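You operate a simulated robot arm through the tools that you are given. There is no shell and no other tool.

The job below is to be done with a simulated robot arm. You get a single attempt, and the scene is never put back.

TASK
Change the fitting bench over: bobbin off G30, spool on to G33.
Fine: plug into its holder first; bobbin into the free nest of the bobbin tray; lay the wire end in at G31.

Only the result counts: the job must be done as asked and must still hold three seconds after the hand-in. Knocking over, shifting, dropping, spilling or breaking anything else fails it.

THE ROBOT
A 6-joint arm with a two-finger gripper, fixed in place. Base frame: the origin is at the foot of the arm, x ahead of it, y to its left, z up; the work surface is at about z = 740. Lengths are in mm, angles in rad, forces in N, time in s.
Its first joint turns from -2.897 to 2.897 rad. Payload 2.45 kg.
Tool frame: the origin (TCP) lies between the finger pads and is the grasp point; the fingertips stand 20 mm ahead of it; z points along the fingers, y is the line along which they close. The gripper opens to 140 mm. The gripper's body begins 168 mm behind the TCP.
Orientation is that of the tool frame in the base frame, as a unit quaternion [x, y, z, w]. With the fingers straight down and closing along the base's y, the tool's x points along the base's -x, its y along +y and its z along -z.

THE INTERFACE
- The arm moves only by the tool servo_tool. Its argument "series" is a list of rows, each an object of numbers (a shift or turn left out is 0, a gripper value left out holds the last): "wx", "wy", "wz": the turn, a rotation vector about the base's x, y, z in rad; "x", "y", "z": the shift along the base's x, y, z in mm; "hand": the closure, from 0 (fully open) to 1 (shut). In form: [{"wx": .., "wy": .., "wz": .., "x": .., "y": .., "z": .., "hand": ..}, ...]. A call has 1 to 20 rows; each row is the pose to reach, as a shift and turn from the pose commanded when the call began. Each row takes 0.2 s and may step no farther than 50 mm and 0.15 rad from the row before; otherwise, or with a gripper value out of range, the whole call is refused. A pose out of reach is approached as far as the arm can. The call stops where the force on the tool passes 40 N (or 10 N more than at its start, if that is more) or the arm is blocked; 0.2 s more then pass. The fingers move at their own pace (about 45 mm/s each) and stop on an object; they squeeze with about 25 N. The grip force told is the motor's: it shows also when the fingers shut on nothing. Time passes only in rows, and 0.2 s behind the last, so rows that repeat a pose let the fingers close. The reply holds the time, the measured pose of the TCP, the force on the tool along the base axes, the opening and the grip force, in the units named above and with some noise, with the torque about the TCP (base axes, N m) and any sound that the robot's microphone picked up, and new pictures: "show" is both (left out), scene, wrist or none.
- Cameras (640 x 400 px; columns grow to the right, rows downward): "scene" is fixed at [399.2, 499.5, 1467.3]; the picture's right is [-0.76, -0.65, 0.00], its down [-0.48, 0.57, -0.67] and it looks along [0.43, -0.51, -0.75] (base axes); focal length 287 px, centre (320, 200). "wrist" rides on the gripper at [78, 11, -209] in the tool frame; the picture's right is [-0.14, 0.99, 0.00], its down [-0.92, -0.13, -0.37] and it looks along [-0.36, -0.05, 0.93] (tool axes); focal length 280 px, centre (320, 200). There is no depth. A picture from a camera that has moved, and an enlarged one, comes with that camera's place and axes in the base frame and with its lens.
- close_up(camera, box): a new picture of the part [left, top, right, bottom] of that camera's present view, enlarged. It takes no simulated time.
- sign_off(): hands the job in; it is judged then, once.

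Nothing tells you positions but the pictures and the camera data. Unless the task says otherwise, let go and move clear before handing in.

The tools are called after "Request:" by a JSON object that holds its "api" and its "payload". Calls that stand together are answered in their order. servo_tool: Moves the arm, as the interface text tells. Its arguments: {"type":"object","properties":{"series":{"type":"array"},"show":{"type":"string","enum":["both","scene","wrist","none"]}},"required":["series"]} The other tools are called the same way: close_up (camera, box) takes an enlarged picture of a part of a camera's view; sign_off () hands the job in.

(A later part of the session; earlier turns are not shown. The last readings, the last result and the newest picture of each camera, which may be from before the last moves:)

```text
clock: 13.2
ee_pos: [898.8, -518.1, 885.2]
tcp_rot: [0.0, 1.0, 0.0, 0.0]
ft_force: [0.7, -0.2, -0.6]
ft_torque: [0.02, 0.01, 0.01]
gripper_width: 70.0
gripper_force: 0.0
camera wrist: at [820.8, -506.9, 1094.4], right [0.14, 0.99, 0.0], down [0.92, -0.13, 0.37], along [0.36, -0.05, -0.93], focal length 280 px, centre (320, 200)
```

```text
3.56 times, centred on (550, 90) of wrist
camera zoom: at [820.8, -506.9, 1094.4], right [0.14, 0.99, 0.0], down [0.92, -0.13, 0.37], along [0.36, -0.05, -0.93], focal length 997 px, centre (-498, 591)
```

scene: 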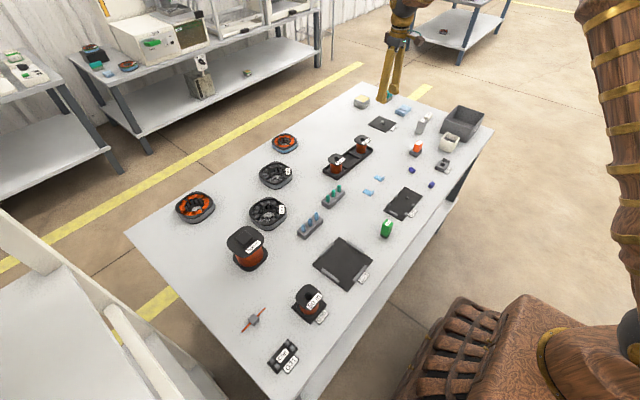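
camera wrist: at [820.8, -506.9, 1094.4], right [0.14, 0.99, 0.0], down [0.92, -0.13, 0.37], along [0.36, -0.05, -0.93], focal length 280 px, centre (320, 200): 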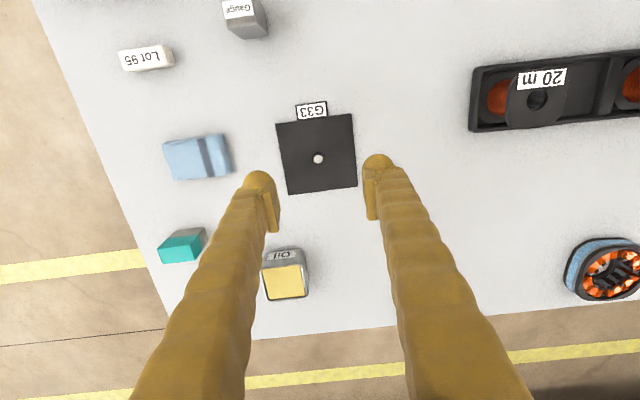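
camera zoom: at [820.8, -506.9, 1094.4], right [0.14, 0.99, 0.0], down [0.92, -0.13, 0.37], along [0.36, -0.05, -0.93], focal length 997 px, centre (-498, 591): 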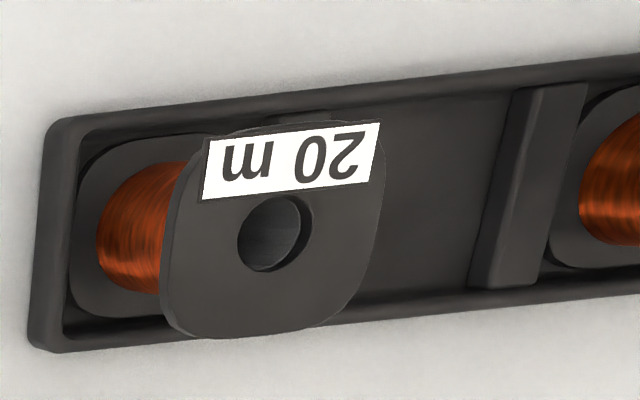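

G33's peg measures at (899,-520) with its top near z≈755. I'll hold still a moment to see whether the arm has settled, since commanded and measured differ by 2 mm.

Request:
{"api": "servo_tool", "payload": {"series": [{"x": 0}, {"x": 0}, {"x": 0}], "show": "wrist"}}

Request:
{"api": "close_up", "payload": {"camera": "wrist", "box": [300, 140, 340, 175]}}

```text
clock: 14.0
ee_pos: [899.1, -517.4, 885.5]
tcp_rot: [0.0, 1.0, 0.0, 0.001]
ft_force: [0.9, 1.1, -1.3]
ft_torque: [0.04, 0.02, 0.01]
gripper_width: 70.1
gripper_force: 0.1
camera wrist: at [820.7, -506.8, 1094.4], right [0.14, 0.99, 0.0], down [0.92, -0.13, 0.37], along [0.36, -0.05, -0.93], focal length 280 px, centre (320, 200)
```

wrist: 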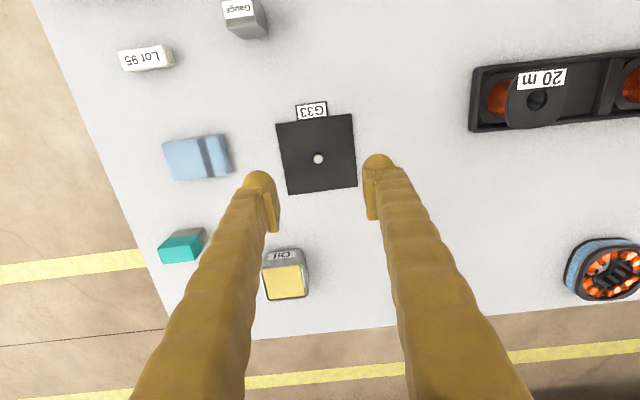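

```text
11.43 times, centred on (320, 158) of wrist
camera zoom: at [820.7, -506.8, 1094.4], right [0.14, 0.99, 0.0], down [0.92, -0.13, 0.37], along [0.36, -0.05, -0.93], focal length 3204 px, centre (320, 686)
```

zoom: 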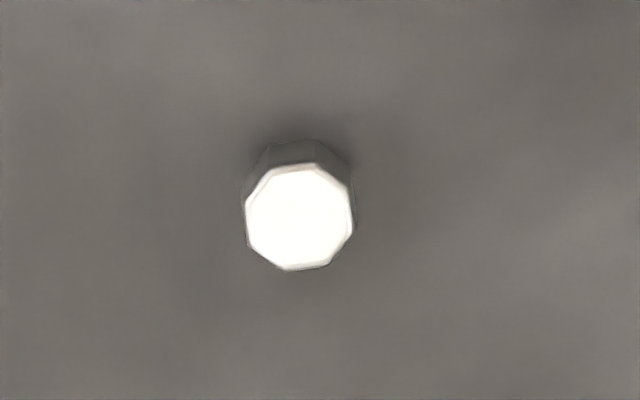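

The camera pose is steady, so I'll use it as the true reference (arm pose offsets of about 2 mm appear here). Next I view the tray's free nest on the way to the bobbin.

Request:
{"api": "servo_tool", "payload": {"series": [{"z": 40, "hand": 0}, {"x": -15, "y": 30, "z": 70, "hand": 0}, {"x": -30, "y": 70, "z": 90, "hand": 0}, {"x": -50, "y": 112, "z": 105, "hand": 0}, {"x": -70, "y": 154, "z": 113, "hand": 0}, {"x": -90, "y": 196, "z": 113, "hand": 0}, {"x": -110, "y": 238, "z": 113, "hand": 0}, {"x": -134, "y": 280, "z": 113, "hand": 0}, {"x": -134, "y": 295, "z": 113, "hand": 0}, {"x": -134, "y": 295, "z": 113, "hand": 0}], "show": "wrist"}}

Request:
{"api": "close_up", "payload": {"camera": "wrist", "box": [230, 140, 410, 260]}}

Request:
{"api": "close_up", "payload": {"camera": "wrist", "box": [290, 165, 370, 225]}}

```text
clock: 16.2
ee_pos: [765.2, -226.5, 998.5]
tcp_rot: [0.0, 1.0, 0.0, 0.0]
ft_force: [1.2, 0.7, 0.8]
ft_torque: [0.0, 0.0, 0.0]
gripper_width: 140.3
gripper_force: 0.1
camera wrist: at [685.7, -214.2, 1208.0], right [0.14, 0.99, 0.0], down [0.92, -0.13, 0.37], along [0.37, -0.05, -0.93], focal length 280 px, centre (320, 200)
```

wrist: 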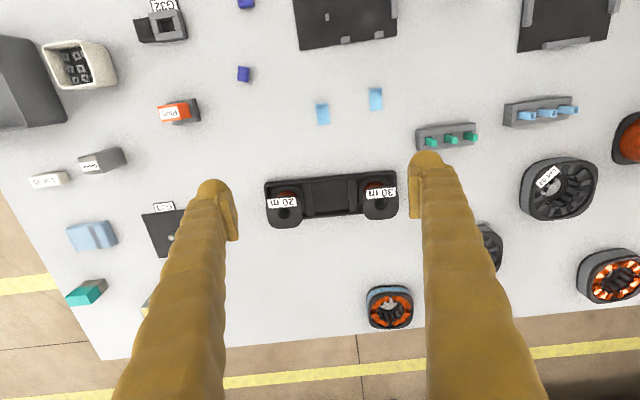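

```text
3.33 times, centred on (320, 200) of wrist
camera zoom: at [685.7, -214.2, 1208.0], right [0.14, 0.99, 0.0], down [0.92, -0.13, 0.37], along [0.37, -0.05, -0.93], focal length 935 px, centre (320, 200)
```

zoom: 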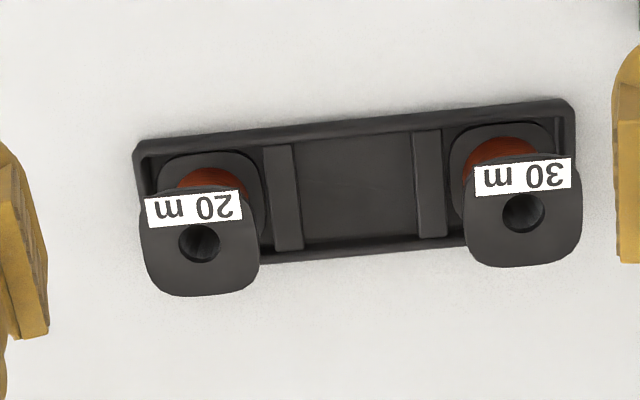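

```text
6.67 times, centred on (330, 195) of wrist
camera zoom: at [685.7, -214.2, 1208.0], right [0.14, 0.99, 0.0], down [0.92, -0.13, 0.37], along [0.37, -0.05, -0.93], focal length 1869 px, centre (253, 233)
```

zoom: 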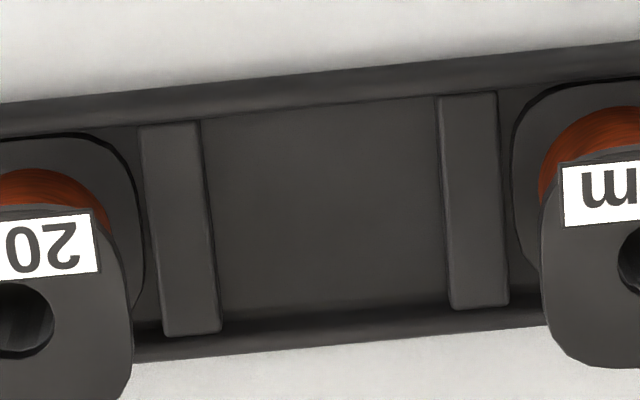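

The free nest is the middle one, centred near (862,-219.5), about 61 mm square for a 56 mm flange. Now I move over to the bobbin at G30 to look at it.

Request:
{"api": "servo_tool", "payload": {"series": [{"x": -17.5, "y": 43.7, "z": -3.3}, {"x": -35, "y": 87.3, "z": -6.7}, {"x": -52.5, "y": 131, "z": -10}, {"x": -70, "y": 174.7, "z": -13.3}, {"x": -87.5, "y": 218.3, "z": -16.7}, {"x": -105, "y": 262, "z": -20}, {"x": -122.5, "y": 305.7, "z": -23.3}, {"x": -140, "y": 349.3, "z": -26.7}, {"x": -157.5, "y": 393, "z": -30}, {"x": -175, "y": 436.7, "z": -33.3}, {"x": -192.5, "y": 480.3, "z": -36.7}, {"x": -210, "y": 524, "z": -40}, {"x": -210, "y": 524, "z": -40}, {"x": -210, "y": 524, "z": -40}], "show": "wrist"}}

Request:
{"api": "close_up", "payload": {"camera": "wrist", "box": [240, 130, 400, 250]}}

Request:
{"api": "close_up", "payload": {"camera": "scene", "box": [280, 270, 350, 330]}}

```text
clock: 19.2
ee_pos: [554.1, 299.1, 959.2]
tcp_rot: [0.0, 1.0, 0.0, -0.001]
ft_force: [-0.4, 0.8, 0.9]
ft_torque: [0.0, 0.02, -0.01]
gripper_width: 140.0
gripper_force: 0.1
camera wrist: at [475.7, 310.5, 1168.7], right [0.14, 0.99, 0.0], down [0.92, -0.13, 0.37], along [0.36, -0.05, -0.93], focal length 280 px, centre (320, 200)
```

wrist: 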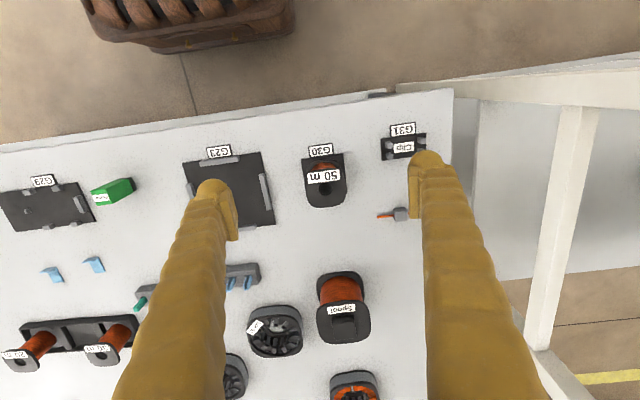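

```text
3.33 times, centred on (320, 190) of wrist
camera zoom: at [475.7, 310.5, 1168.7], right [0.14, 0.99, 0.0], down [0.92, -0.13, 0.37], along [0.36, -0.05, -0.93], focal length 935 px, centre (320, 233)
```

zoom: 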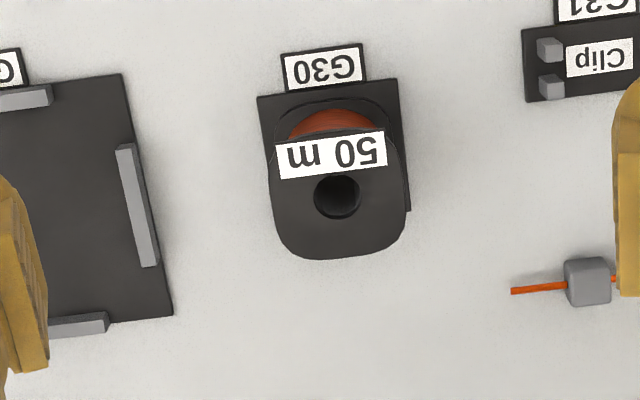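

```text
6.67 times, centred on (315, 300) of scene
camera zoom: at [399.2, 499.5, 1467.3], right [-0.76, -0.65, 0.0], down [-0.48, 0.57, -0.67], along [0.43, -0.51, -0.75], focal length 1912 px, centre (353, -467)
```

zoom: 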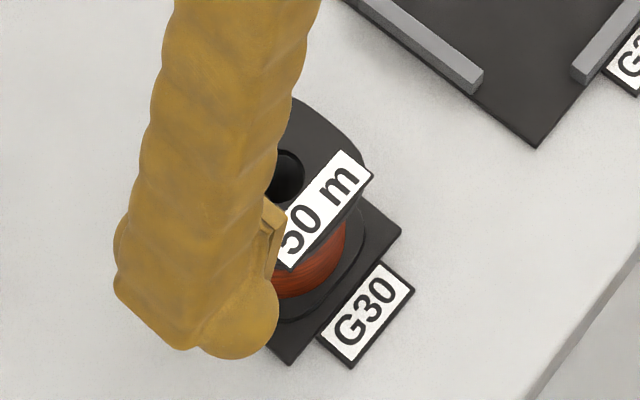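

The bobbin stands at about (604.5, 299.4) with its top near z=800; its label needs a closer look before I choose the grip direction.

Request:
{"api": "close_up", "payload": {"camera": "wrist", "box": [295, 140, 355, 215]}}

Request:
{"api": "close_up", "payload": {"camera": "wrist", "box": [370, 120, 440, 230]}}

Request:
{"api": "close_up", "payload": {"camera": "wrist", "box": [300, 260, 400, 350]}}

```text
5.33 times, centred on (325, 178) of wrist
camera zoom: at [475.7, 310.5, 1168.7], right [0.14, 0.99, 0.0], down [0.92, -0.13, 0.37], along [0.36, -0.05, -0.93], focal length 1495 px, centre (293, 320)
```

zoom: 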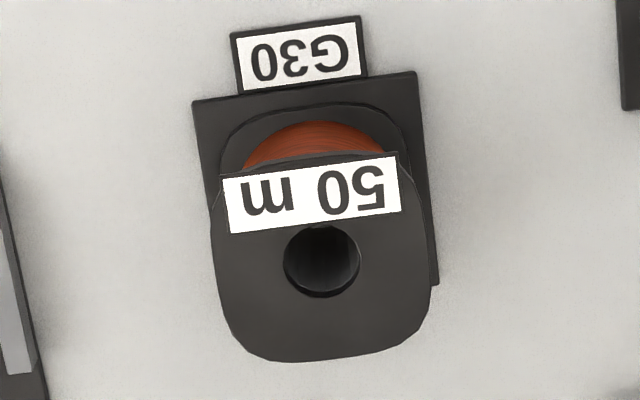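

```text
3.64 times, centred on (405, 175) of wrist
camera zoom: at [475.7, 310.5, 1168.7], right [0.14, 0.99, 0.0], down [0.92, -0.13, 0.37], along [0.36, -0.05, -0.93], focal length 1020 px, centre (11, 291)
```

zoom: 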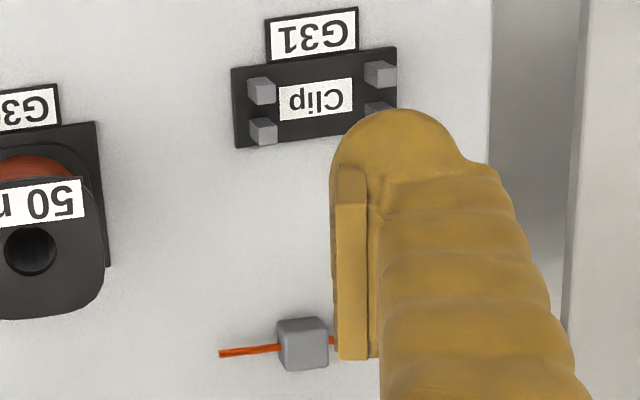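

```text
4.44 times, centred on (350, 305) of wrist
camera zoom: at [475.7, 310.5, 1168.7], right [0.14, 0.99, 0.0], down [0.92, -0.13, 0.37], along [0.36, -0.05, -0.93], focal length 1246 px, centre (187, -267)
```

zoom: 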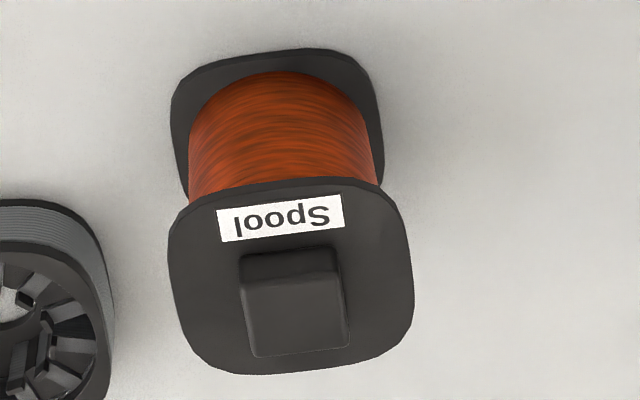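

The label lies flat on the flange, so gripping along x (needed anyway because of the neighbouring bobbins in the tray) is fine. I turn the tool 90° about z and move above the bobbin.

Request:
{"api": "servo_tool", "payload": {"series": [{"x": 5, "z": 0, "wz": 0.14, "hand": 0.3}, {"x": 10, "z": 0, "wz": 0.28, "hand": 0.3}, {"x": 15, "z": 0, "wz": 0.42, "hand": 0.3}, {"x": 20, "z": 0, "wz": 0.56, "hand": 0.3}, {"x": 25, "z": 0, "wz": 0.7, "hand": 0.3}, {"x": 30, "z": 0, "wz": 0.84, "hand": 0.3}, {"x": 35, "z": 0, "wz": 0.98, "hand": 0.3}, {"x": 40, "z": 0, "wz": 1.12, "hand": 0.3}, {"x": 45, "z": -10, "wz": 1.26, "hand": 0.3}, {"x": 50, "z": -20, "wz": 1.4, "hand": 0.3}, {"x": 50.8, "z": -40, "wz": 1.5, "hand": 0.3}, {"x": 50.8, "z": -60, "wz": 1.5708, "hand": 0.3}, {"x": 50.8, "z": -60, "wz": 1.5708, "hand": 0.3}, {"x": 50.8, "z": -60, "wz": 1.5708, "hand": 0.3}], "show": "both"}}

Request:
{"api": "close_up", "payload": {"camera": "wrist", "box": [240, 110, 400, 230]}}

```text
clock: 22.2
ee_pos: [603.9, 300.9, 901.5]
tcp_rot: [0.707, -0.707, 0.0, 0.0]
ft_force: [0.7, -0.4, 0.2]
ft_torque: [0.01, 0.02, -0.02]
gripper_width: 97.9
gripper_force: 0.2
camera wrist: at [593.3, 222.3, 1109.8], right [-0.99, 0.14, 0.0], down [0.13, 0.92, 0.37], along [0.05, 0.37, -0.93], focal length 280 px, centre (320, 200)
```

scene: 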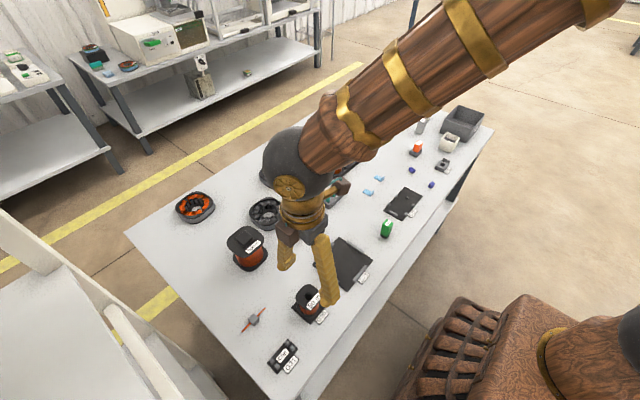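
wrist: 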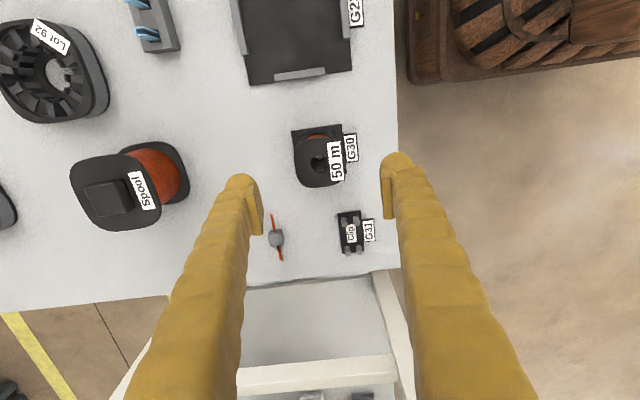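

```text
3.33 times, centred on (320, 170) of wrist
camera zoom: at [593.3, 222.3, 1109.8], right [-0.99, 0.14, 0.0], down [0.13, 0.92, 0.37], along [0.05, 0.37, -0.93], focal length 935 px, centre (320, 300)
```

zoom: 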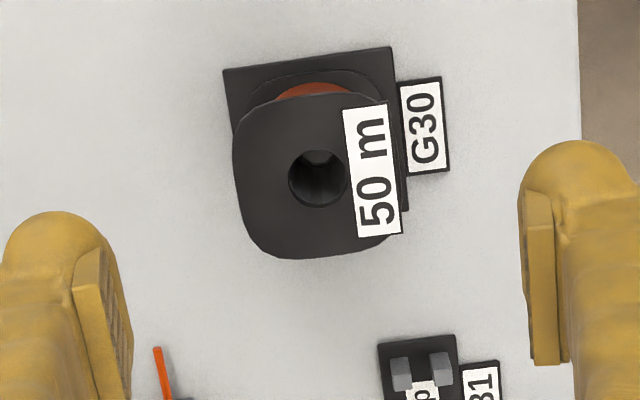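

The bobbin's centre is confirmed at (604.5,299.5), top z≈801. I lower to flange height with the fingers either side.

Request:
{"api": "servo_tool", "payload": {"series": [{"y": -0.8, "z": -40}, {"y": -0.8, "z": -75}, {"y": -0.8, "z": -95}, {"y": -0.8, "z": -103.8}, {"y": -0.8, "z": -103.8}], "show": "wrist"}}

Request:
{"api": "close_up", "payload": {"camera": "scene", "box": [270, 250, 370, 330]}}

Request:
{"api": "close_up", "payload": {"camera": "wrist", "box": [220, 110, 420, 245]}}

```text
clock: 23.4
ee_pos: [604.1, 299.5, 796.7]
tcp_rot: [0.707, -0.707, 0.0, 0.0]
ft_force: [0.0, 0.3, 0.4]
ft_torque: [0.0, 0.01, -0.03]
gripper_width: 98.0
gripper_force: 0.1
camera wrist: at [593.1, 221.0, 1005.1], right [-0.99, 0.14, 0.0], down [0.13, 0.92, 0.37], along [0.05, 0.37, -0.93], focal length 280 px, centre (320, 200)
```

wrist: 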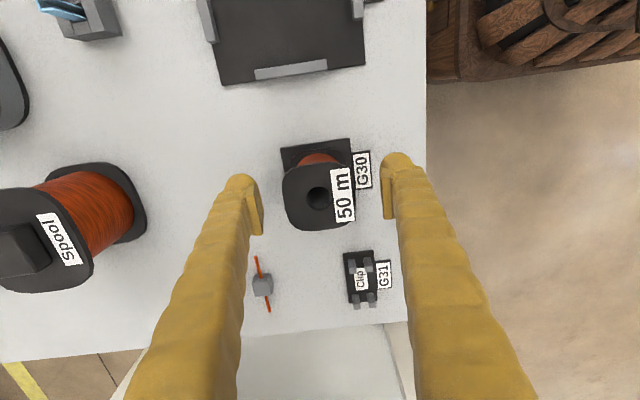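

```text
5.00 times, centred on (320, 290) of scene
camera zoom: at [399.2, 499.5, 1467.3], right [-0.76, -0.65, 0.0], down [-0.48, 0.57, -0.67], along [0.43, -0.51, -0.75], focal length 1434 px, centre (320, -250)
```

zoom: 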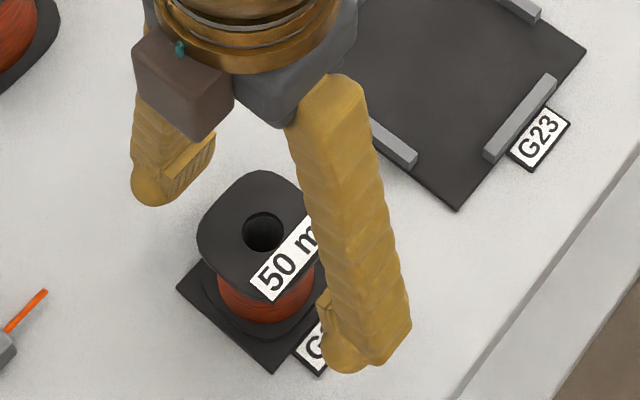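

```text
2.96 times, centred on (320, 178) of wrist
camera zoom: at [593.1, 221.0, 1005.1], right [-0.99, 0.14, 0.0], down [0.13, 0.92, 0.37], along [0.05, 0.37, -0.93], focal length 831 px, centre (320, 267)
```

zoom: 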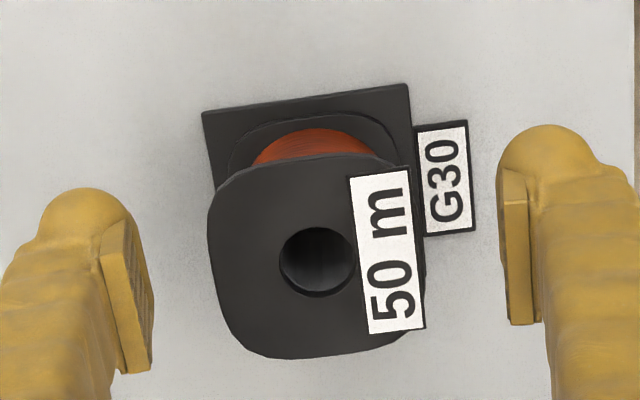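

The flange sits centred between the pads. I close the gripper along x.

Request:
{"api": "servo_tool", "payload": {"series": [{"hand": 0.5}, {"hand": 0.58}, {"hand": 1.0}, {"hand": 1.0}, {"hand": 1.0}, {"hand": 1.0}], "show": "wrist"}}

Request:
{"api": "close_up", "payload": {"camera": "scene", "box": [270, 250, 370, 330]}}

Request:
{"api": "close_up", "payload": {"camera": "wrist", "box": [220, 110, 420, 245]}}

```text
clock: 24.8
ee_pos: [604.1, 299.0, 797.4]
tcp_rot: [-0.707, 0.707, 0.0, 0.0]
ft_force: [0.7, 0.9, 0.5]
ft_torque: [0.01, 0.0, -0.04]
gripper_width: 54.0
gripper_force: 25.3
camera wrist: at [593.1, 221.0, 1005.3], right [-0.99, 0.14, 0.0], down [0.13, 0.92, 0.37], along [0.05, 0.37, -0.93], focal length 280 px, centre (320, 200)
```

wrist: 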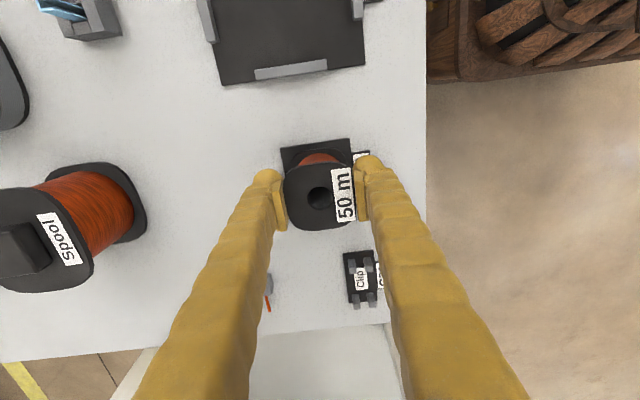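

```text
5.00 times, centred on (320, 290) of scene
camera zoom: at [399.2, 499.5, 1467.3], right [-0.76, -0.65, 0.0], down [-0.48, 0.57, -0.67], along [0.43, -0.51, -0.75], focal length 1434 px, centre (320, -250)
```

zoom: 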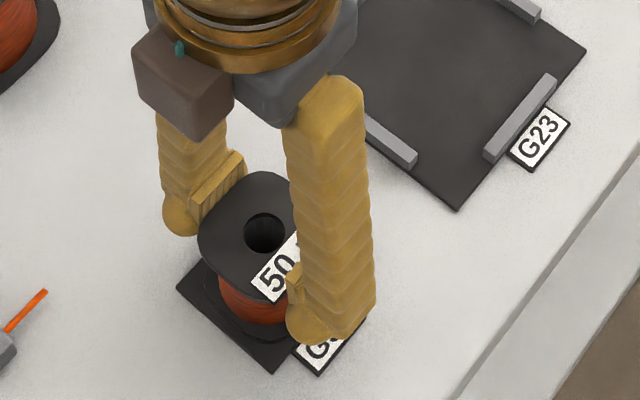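

```text
2.96 times, centred on (320, 178) of wrist
camera zoom: at [593.1, 221.0, 1005.3], right [-0.99, 0.14, 0.0], down [0.13, 0.92, 0.37], along [0.05, 0.37, -0.93], focal length 831 px, centre (320, 267)
```

zoom: 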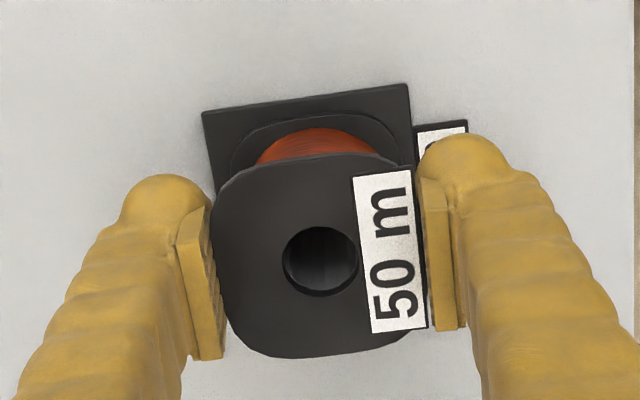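

Gripped at 54 mm with 25 N. I lift the bobbin straight up.

Request:
{"api": "servo_tool", "payload": {"series": [{"z": 6}, {"z": 14}, {"z": 25}, {"z": 45}, {"z": 75}, {"z": 110}, {"z": 110}], "show": "both"}}

Request:
{"api": "close_up", "payload": {"camera": "scene", "box": [260, 230, 380, 330]}}

Request:
{"api": "close_up", "payload": {"camera": "wrist", "box": [220, 110, 420, 245]}}

```text
clock: 26.4
ee_pos: [602.8, 299.5, 907.6]
tcp_rot: [-0.707, 0.707, 0.0, 0.0]
ft_force: [1.3, 0.1, -3.0]
ft_torque: [-0.02, 0.03, 0.02]
gripper_width: 54.0
gripper_force: 24.9
camera wrist: at [592.7, 221.3, 1115.9], right [-0.99, 0.14, 0.0], down [0.13, 0.92, 0.37], along [0.05, 0.36, -0.93], focal length 280 px, centre (320, 200)
```

scene: 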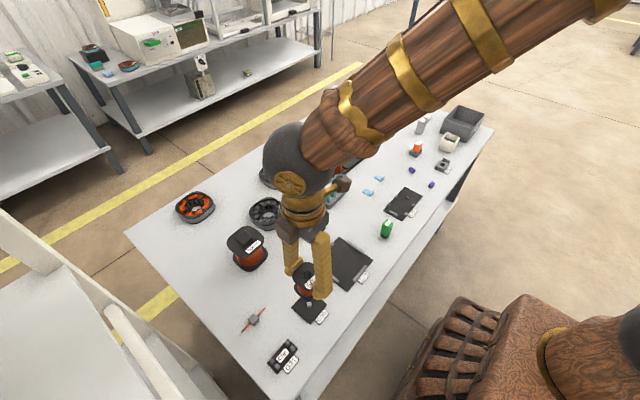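
wrist: 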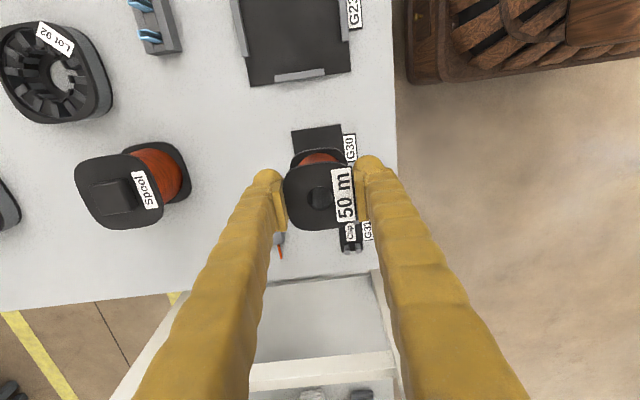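

```text
4.00 times, centred on (320, 280) of scene
camera zoom: at [399.2, 499.5, 1467.3], right [-0.76, -0.65, 0.0], down [-0.48, 0.57, -0.67], along [0.43, -0.51, -0.75], focal length 1147 px, centre (320, -120)
```

zoom: 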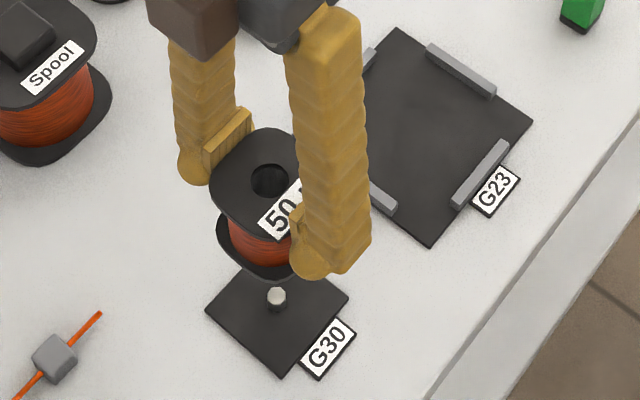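

```text
2.96 times, centred on (320, 178) of wrist
camera zoom: at [592.7, 221.3, 1115.9], right [-0.99, 0.14, 0.0], down [0.13, 0.92, 0.37], along [0.05, 0.36, -0.93], focal length 831 px, centre (320, 267)
```

zoom: 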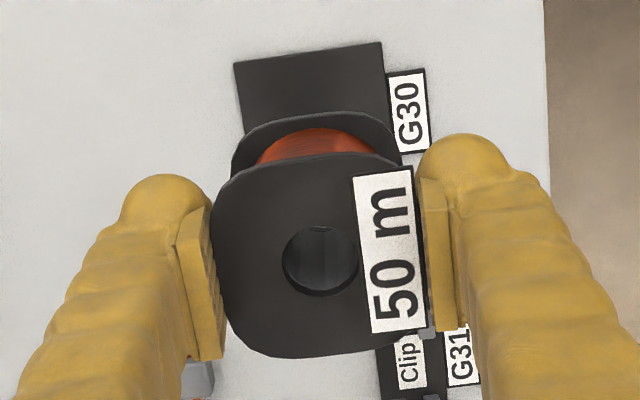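

The bobbin is off its spindle. I carry it high across to the tray and stop above the middle nest.

Request:
{"api": "servo_tool", "payload": {"series": [{"x": 19.8, "y": -40}, {"x": 39.7, "y": -80}, {"x": 59.5, "y": -120}, {"x": 79.4, "y": -160}, {"x": 99.2, "y": -200}, {"x": 119.1, "y": -240}, {"x": 138.9, "y": -280}, {"x": 158.8, "y": -320}, {"x": 178.6, "y": -360}, {"x": 198.5, "y": -400}, {"x": 218.3, "y": -440}, {"x": 238.2, "y": -480}, {"x": 258, "y": -519.8}, {"x": 258, "y": -519.8}, {"x": 258, "y": -519.8}], "show": "both"}}

Request:
{"api": "close_up", "payload": {"camera": "wrist", "box": [220, 80, 420, 260]}}

Request:
{"api": "close_up", "payload": {"camera": "scene", "box": [300, 90, 400, 190]}}

```text
clock: 29.6
ee_pos: [863.0, -220.9, 906.7]
tcp_rot: [0.708, -0.707, 0.0, 0.0]
ft_force: [0.3, 0.6, -2.7]
ft_torque: [0.02, -0.01, 0.0]
gripper_width: 54.1
gripper_force: 24.8
camera wrist: at [851.9, -298.8, 1115.6], right [-0.99, 0.14, 0.0], down [0.13, 0.92, 0.37], along [0.05, 0.37, -0.93], focal length 280 px, centre (320, 200)
```

scene: 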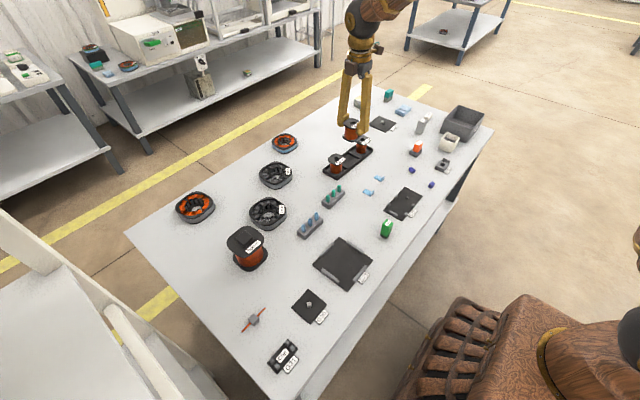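
wrist: 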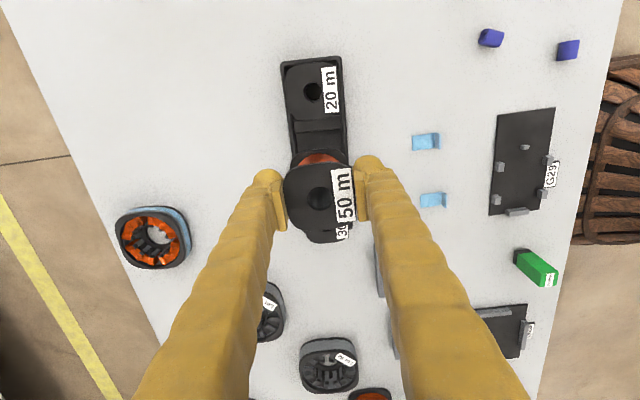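

```text
2.22 times, centred on (320, 170) of wrist
camera zoom: at [851.9, -298.8, 1115.6], right [-0.99, 0.14, 0.0], down [0.13, 0.92, 0.37], along [0.05, 0.37, -0.93], focal length 623 px, centre (320, 267)
```

zoom: 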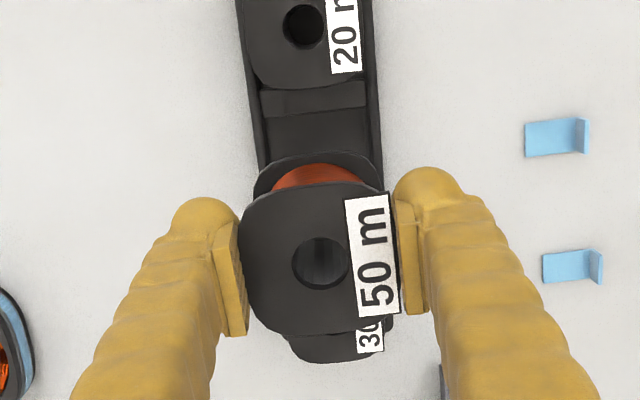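

```text
4.00 times, centred on (350, 140) of scene
camera zoom: at [399.2, 499.5, 1467.3], right [-0.76, -0.65, 0.0], down [-0.48, 0.57, -0.67], along [0.43, -0.51, -0.75], focal length 1147 px, centre (200, 440)
```

zoom: 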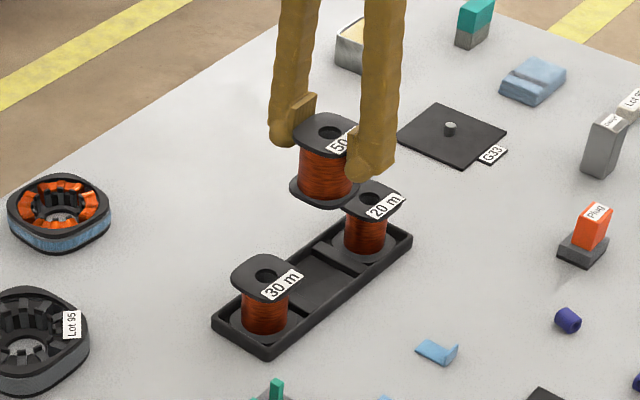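

The bobbin hangs right above the free nest; I correct x by -1 mm and lower to just above the seat.

Request:
{"api": "servo_tool", "payload": {"series": [{"x": -1.1, "z": -20}, {"x": -1.1, "z": -50}, {"x": -1.1, "z": -75}, {"x": -1.1, "z": -90}, {"x": -1.1, "z": -97}, {"x": -1.1, "z": -97}], "show": "wrist"}}

Request:
{"api": "close_up", "payload": {"camera": "wrist", "box": [220, 80, 420, 260]}}

Request:
{"api": "close_up", "payload": {"camera": "scene", "box": [310, 120, 390, 190]}}

```text
clock: 31.0
ee_pos: [860.9, -221.4, 808.8]
tcp_rot: [-0.707, 0.707, -0.001, 0.001]
ft_force: [0.5, 1.2, -3.4]
ft_torque: [0.02, -0.05, -0.01]
gripper_width: 54.0
gripper_force: 25.2
camera wrist: at [850.4, -298.9, 1018.4], right [-0.99, 0.14, 0.0], down [0.13, 0.92, 0.37], along [0.05, 0.37, -0.93], focal length 280 px, centre (320, 200)
```

wrist: 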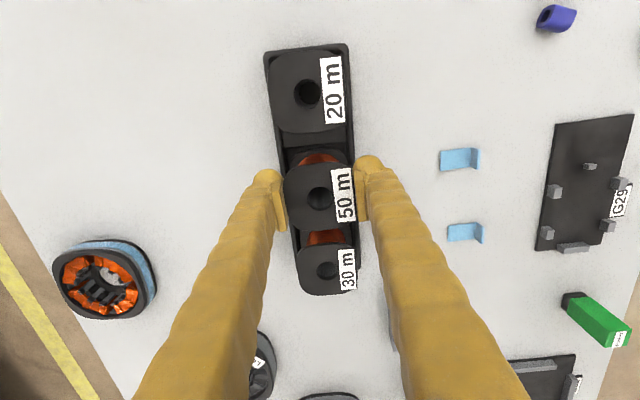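

```text
2.22 times, centred on (320, 170) of wrist
camera zoom: at [850.4, -298.9, 1018.4], right [-0.99, 0.14, 0.0], down [0.13, 0.92, 0.37], along [0.05, 0.37, -0.93], focal length 623 px, centre (320, 267)
```

zoom: 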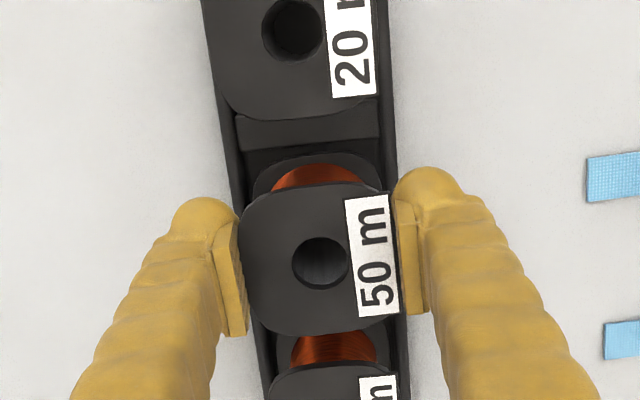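

```text
5.71 times, centred on (350, 155) of scene
camera zoom: at [399.2, 499.5, 1467.3], right [-0.76, -0.65, 0.0], down [-0.48, 0.57, -0.67], along [0.43, -0.51, -0.75], focal length 1638 px, centre (149, 457)
```

zoom: 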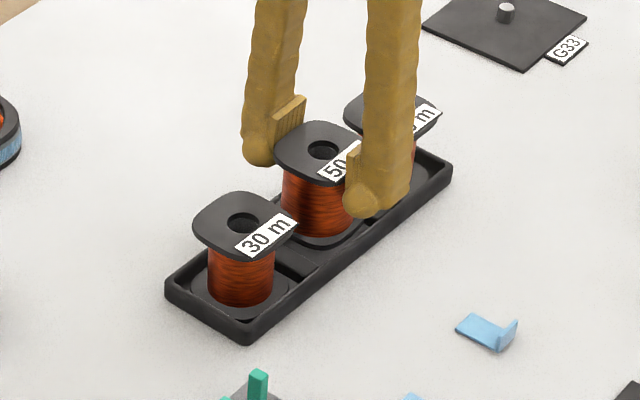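

The bottom flange is centred in the nest with 3–4 mm around. I lower the last centimetre gently.

Request:
{"api": "servo_tool", "payload": {"series": [{"z": -4}, {"z": -8}, {"z": -10}, {"z": -11}, {"z": -11}], "show": "scene"}}

Request:
{"api": "close_up", "payload": {"camera": "scene", "box": [310, 120, 390, 190]}}

```text
clock: 32.2
ee_pos: [861.6, -221.0, 798.1]
tcp_rot: [-0.707, 0.708, 0.0, 0.0]
ft_force: [0.2, -0.4, -1.5]
ft_torque: [-0.03, 0.01, -0.03]
gripper_width: 54.3
gripper_force: 25.1
```

scene: 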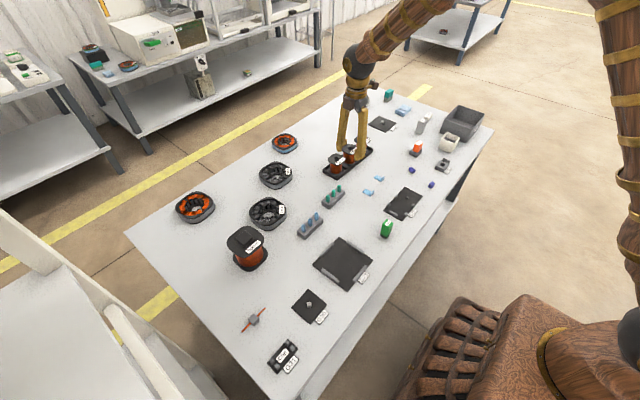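

```text
5.71 times, centred on (350, 155) of scene
camera zoom: at [399.2, 499.5, 1467.3], right [-0.76, -0.65, 0.0], down [-0.48, 0.57, -0.67], along [0.43, -0.51, -0.75], focal length 1638 px, centre (149, 457)
```

zoom: 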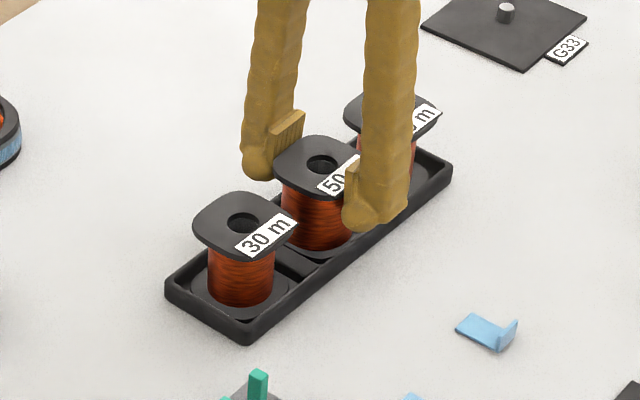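

The hole height is within about a millimetre of its neighbours. I lower a touch more to feel the seat.

Request:
{"api": "servo_tool", "payload": {"series": [{"z": -0.7}, {"z": -1.4}, {"z": -1.4}], "show": "none"}}

```text
clock: 33.0
ee_pos: [860.9, -222.1, 797.7]
tcp_rot: [0.707, -0.707, 0.001, 0.0]
ft_force: [-0.3, 1.5, 0.8]
ft_torque: [-0.04, 0.03, 0.03]
gripper_width: 54.0
gripper_force: 24.8
```

Request:
{"api": "servo_tool", "payload": {"series": [{"z": -0.6}, {"z": -1.2}, {"z": -1.2}], "show": "wrist"}}

```text
clock: 33.8
ee_pos: [861.6, -220.6, 795.5]
tcp_rot: [0.707, -0.707, 0.0, 0.001]
ft_force: [-7.6, 1.6, 19.7]
ft_torque: [0.08, 0.09, 0.0]
gripper_width: 54.0
gripper_force: 24.8
camera wrist: at [850.0, -299.2, 1005.3], right [-0.99, 0.14, 0.0], down [0.13, 0.92, 0.37], along [0.05, 0.36, -0.93], focal length 280 px, centre (320, 200)
```

wrist: 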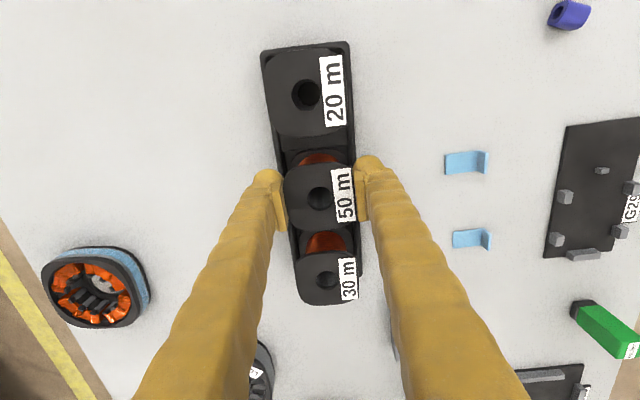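

It is firmly seated (20 N). I relieve the pressure, open the fingers and rise.

Request:
{"api": "servo_tool", "payload": {"series": [{"z": 1.2}, {"z": 1.2, "hand": 0.45}, {"z": 1.2, "hand": 0.4}, {"z": 1.2, "hand": 0.4}, {"z": 1.2, "hand": 0.4}, {"z": 20, "hand": 0.4}, {"z": 50, "hand": 0.4}, {"z": 95, "hand": 0.4}, {"z": 130, "hand": 0.3}, {"z": 130, "hand": 0.3}], "show": "both"}}

Request:
{"api": "close_up", "payload": {"camera": "scene", "box": [310, 120, 390, 190]}}

Request:
{"api": "close_up", "payload": {"camera": "wrist", "box": [220, 80, 420, 260]}}

```text
clock: 36.0
ee_pos: [862.4, -219.3, 926.1]
tcp_rot: [0.708, -0.707, 0.0, -0.001]
ft_force: [-0.2, 0.6, 0.8]
ft_torque: [-0.01, -0.01, 0.05]
gripper_width: 98.2
gripper_force: 0.0
camera wrist: at [850.9, -298.6, 1135.3], right [-0.99, 0.14, 0.0], down [0.13, 0.92, 0.37], along [0.05, 0.37, -0.93], focal length 280 px, centre (320, 200)
```

scene: 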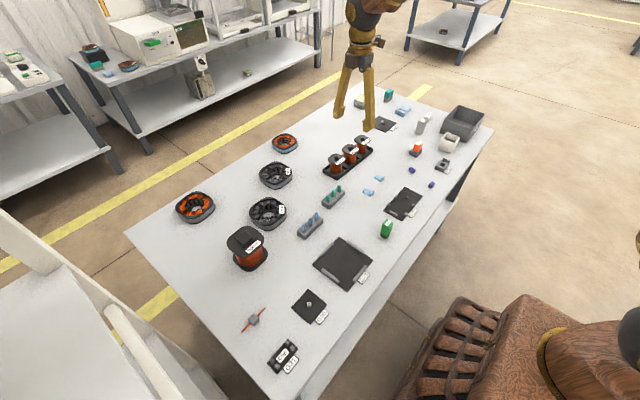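
wrist: 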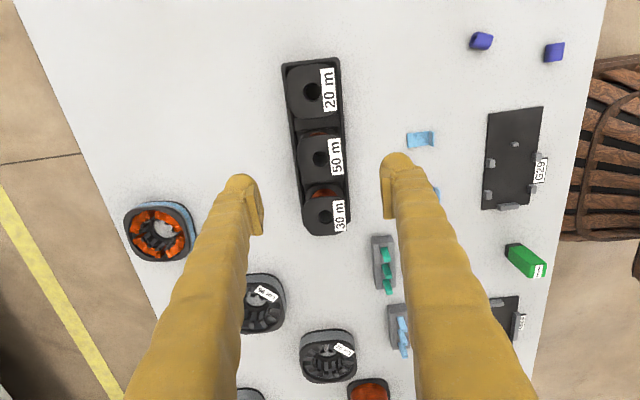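

```text
5.71 times, centred on (350, 155) of scene
camera zoom: at [399.2, 499.5, 1467.3], right [-0.76, -0.65, 0.0], down [-0.48, 0.57, -0.67], along [0.43, -0.51, -0.75], focal length 1638 px, centre (149, 457)
```

zoom: 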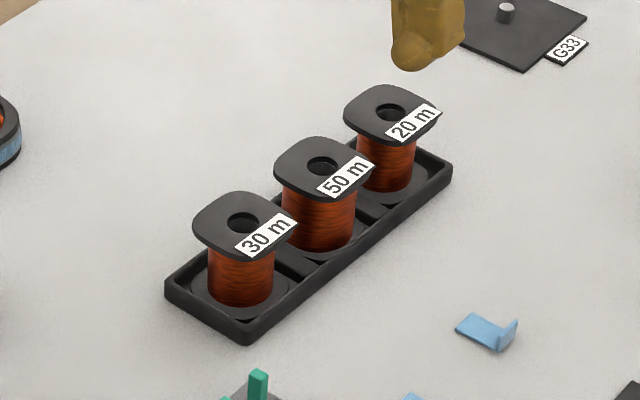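

```text
2.22 times, centred on (320, 170) of wrist
camera zoom: at [850.9, -298.6, 1135.3], right [-0.99, 0.14, 0.0], down [0.13, 0.92, 0.37], along [0.05, 0.37, -0.93], focal length 623 px, centre (320, 267)
```

zoom: 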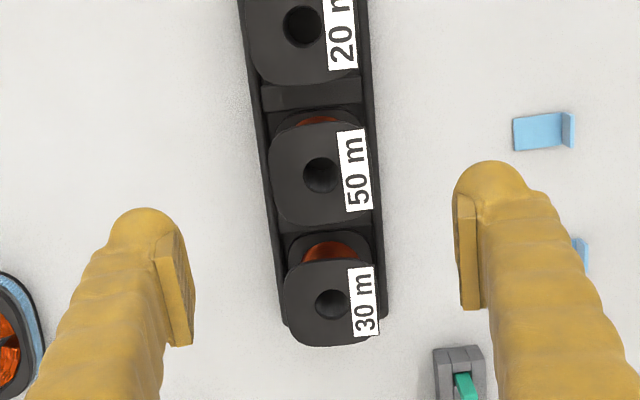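

All three bobbins stand properly in the tray. Next is the spool: I move to view it from above.

Request:
{"api": "servo_tool", "payload": {"series": [{"x": -3, "y": 40, "z": 15, "hand": 0.2}, {"x": -6, "y": 83, "z": 30, "hand": 0.2}, {"x": -10, "y": 126, "z": 45, "hand": 0.2}, {"x": -13, "y": 170, "z": 54, "hand": 0.2}, {"x": -16, "y": 214, "z": 54, "hand": 0.2}, {"x": -20, "y": 258, "z": 54, "hand": 0.2}, {"x": -23, "y": 302, "z": 54, "hand": 0.2}, {"x": -26, "y": 346, "z": 54, "hand": 0.2}, {"x": -30, "y": 390, "z": 54, "hand": 0.2}, {"x": -33, "y": 434, "z": 54, "hand": 0.2}, {"x": -36, "y": 475.6, "z": 54, "hand": 0.2}, {"x": -36, "y": 475.6, "z": 54, "hand": 0.2}, {"x": -36, "y": 475.6, "z": 54, "hand": 0.2}], "show": "wrist"}}

Request:
{"api": "close_up", "payload": {"camera": "wrist", "box": [240, 130, 400, 270]}}

Request:
{"api": "close_up", "payload": {"camera": "scene", "box": [210, 210, 290, 280]}}

```text
clock: 38.8
ee_pos: [827.6, 254.8, 981.4]
tcp_rot: [0.707, -0.707, 0.0, 0.0]
ft_force: [0.7, -0.4, -0.5]
ft_torque: [-0.01, 0.02, 0.05]
gripper_width: 112.0
gripper_force: 0.0
camera wrist: at [815.6, 176.2, 1190.0], right [-0.99, 0.14, 0.0], down [0.13, 0.92, 0.37], along [0.05, 0.36, -0.93], focal length 280 px, centre (320, 200)
```

wrist: 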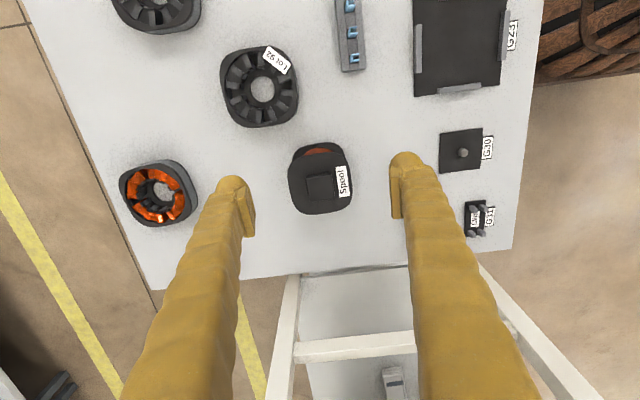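

```text
2.86 times, centred on (320, 200) of wrist
camera zoom: at [815.6, 176.2, 1190.0], right [-0.99, 0.14, 0.0], down [0.13, 0.92, 0.37], along [0.05, 0.36, -0.93], focal length 801 px, centre (320, 200)
```

zoom: 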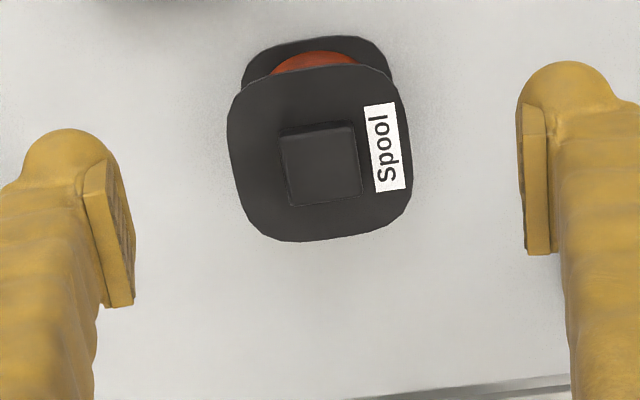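

```text
5.71 times, centred on (250, 245) of scene
camera zoom: at [399.2, 499.5, 1467.3], right [-0.76, -0.65, 0.0], down [-0.48, 0.57, -0.67], along [0.43, -0.51, -0.75], focal length 1638 px, centre (720, -57)
```

zoom: 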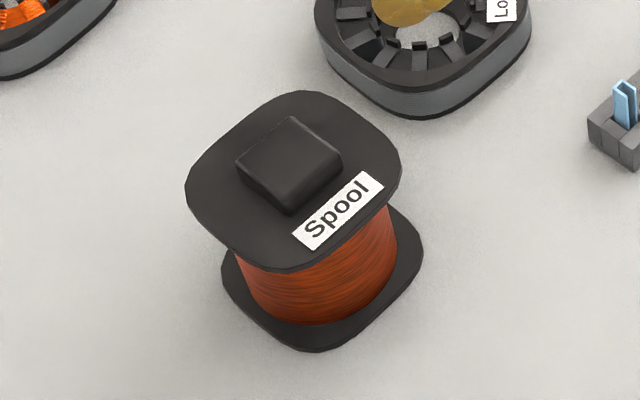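

Request:
{"api": "close_up", "payload": {"camera": "wrist", "box": [280, 155, 360, 205]}}

Request:
{"api": "close_up", "payload": {"camera": "wrist", "box": [425, 110, 525, 260]}}

```text
8.00 times, centred on (320, 180) of wrist
camera zoom: at [815.6, 176.2, 1190.0], right [-0.99, 0.14, 0.0], down [0.13, 0.92, 0.37], along [0.05, 0.36, -0.93], focal length 2243 px, centre (320, 360)
```

zoom: 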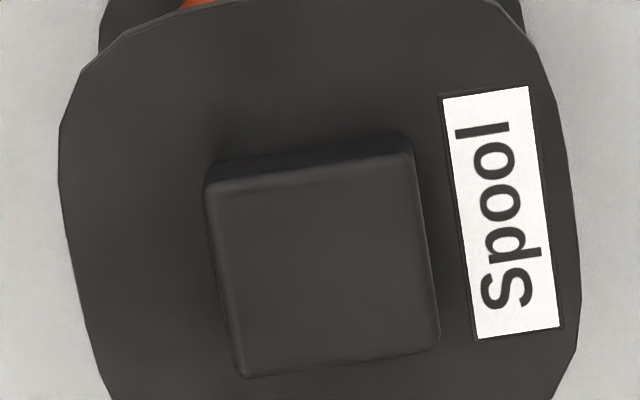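

```text
2.67 times, centred on (475, 185) of wrist
camera zoom: at [815.6, 176.2, 1190.0], right [-0.99, 0.14, 0.0], down [0.13, 0.92, 0.37], along [0.05, 0.36, -0.93], focal length 748 px, centre (-93, 240)
```

zoom: 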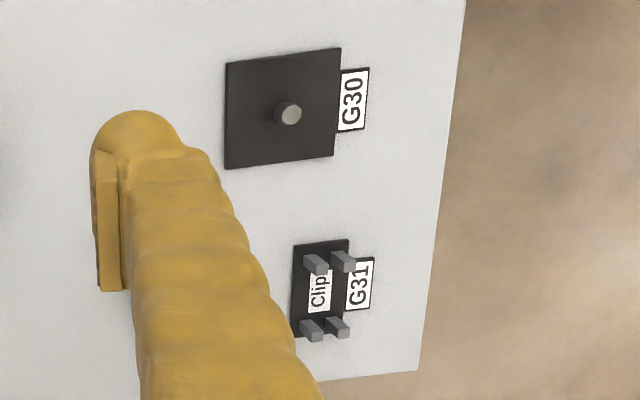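

The knob top is at about (832,299,834), some 35 mm square and 12 mm high, on a 90 mm flange. Before choosing knob or flange grip I look closely at the finger tips themselves.

Request:
{"api": "close_up", "payload": {"camera": "scene", "box": [200, 120, 340, 240]}}

Request:
{"api": "close_up", "payload": {"camera": "wrist", "box": [200, 140, 280, 260]}}

Request:
{"api": "close_up", "payload": {"camera": "wrist", "box": [370, 130, 450, 250]}}

```text
3.33 times, centred on (270, 180) of scene
camera zoom: at [399.2, 499.5, 1467.3], right [-0.76, -0.65, 0.0], down [-0.48, 0.57, -0.67], along [0.43, -0.51, -0.75], focal length 956 px, centre (487, 267)
```

zoom: 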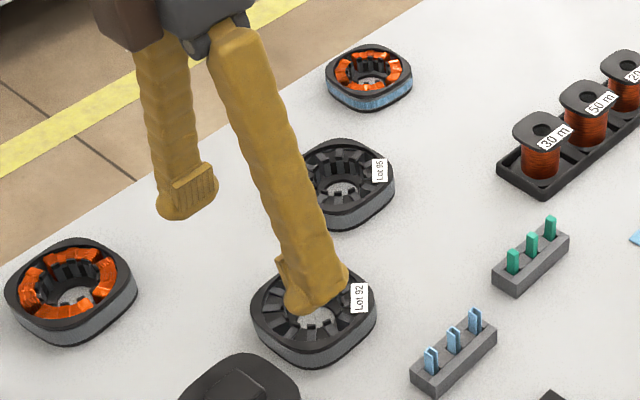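

```text
3.33 times, centred on (240, 200) of wrist
camera zoom: at [815.6, 176.2, 1190.0], right [-0.99, 0.14, 0.0], down [0.13, 0.92, 0.37], along [0.05, 0.36, -0.93], focal length 935 px, centre (587, 200)
```

zoom: 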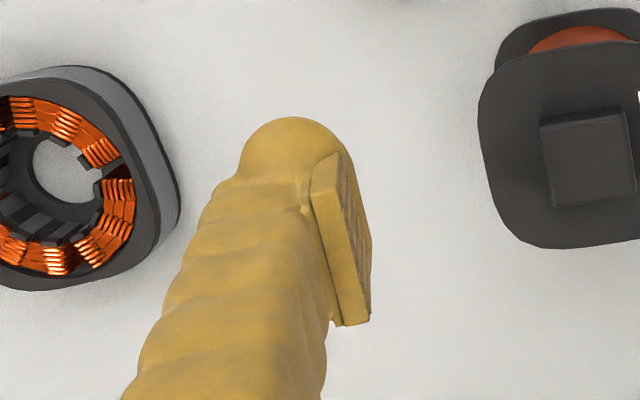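

```text
3.33 times, centred on (410, 190) of wrist
camera zoom: at [815.6, 176.2, 1190.0], right [-0.99, 0.14, 0.0], down [0.13, 0.92, 0.37], along [0.05, 0.36, -0.93], focal length 935 px, centre (20, 233)
```

zoom: 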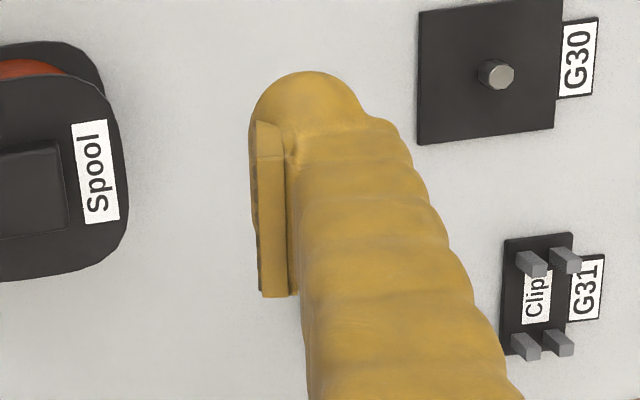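

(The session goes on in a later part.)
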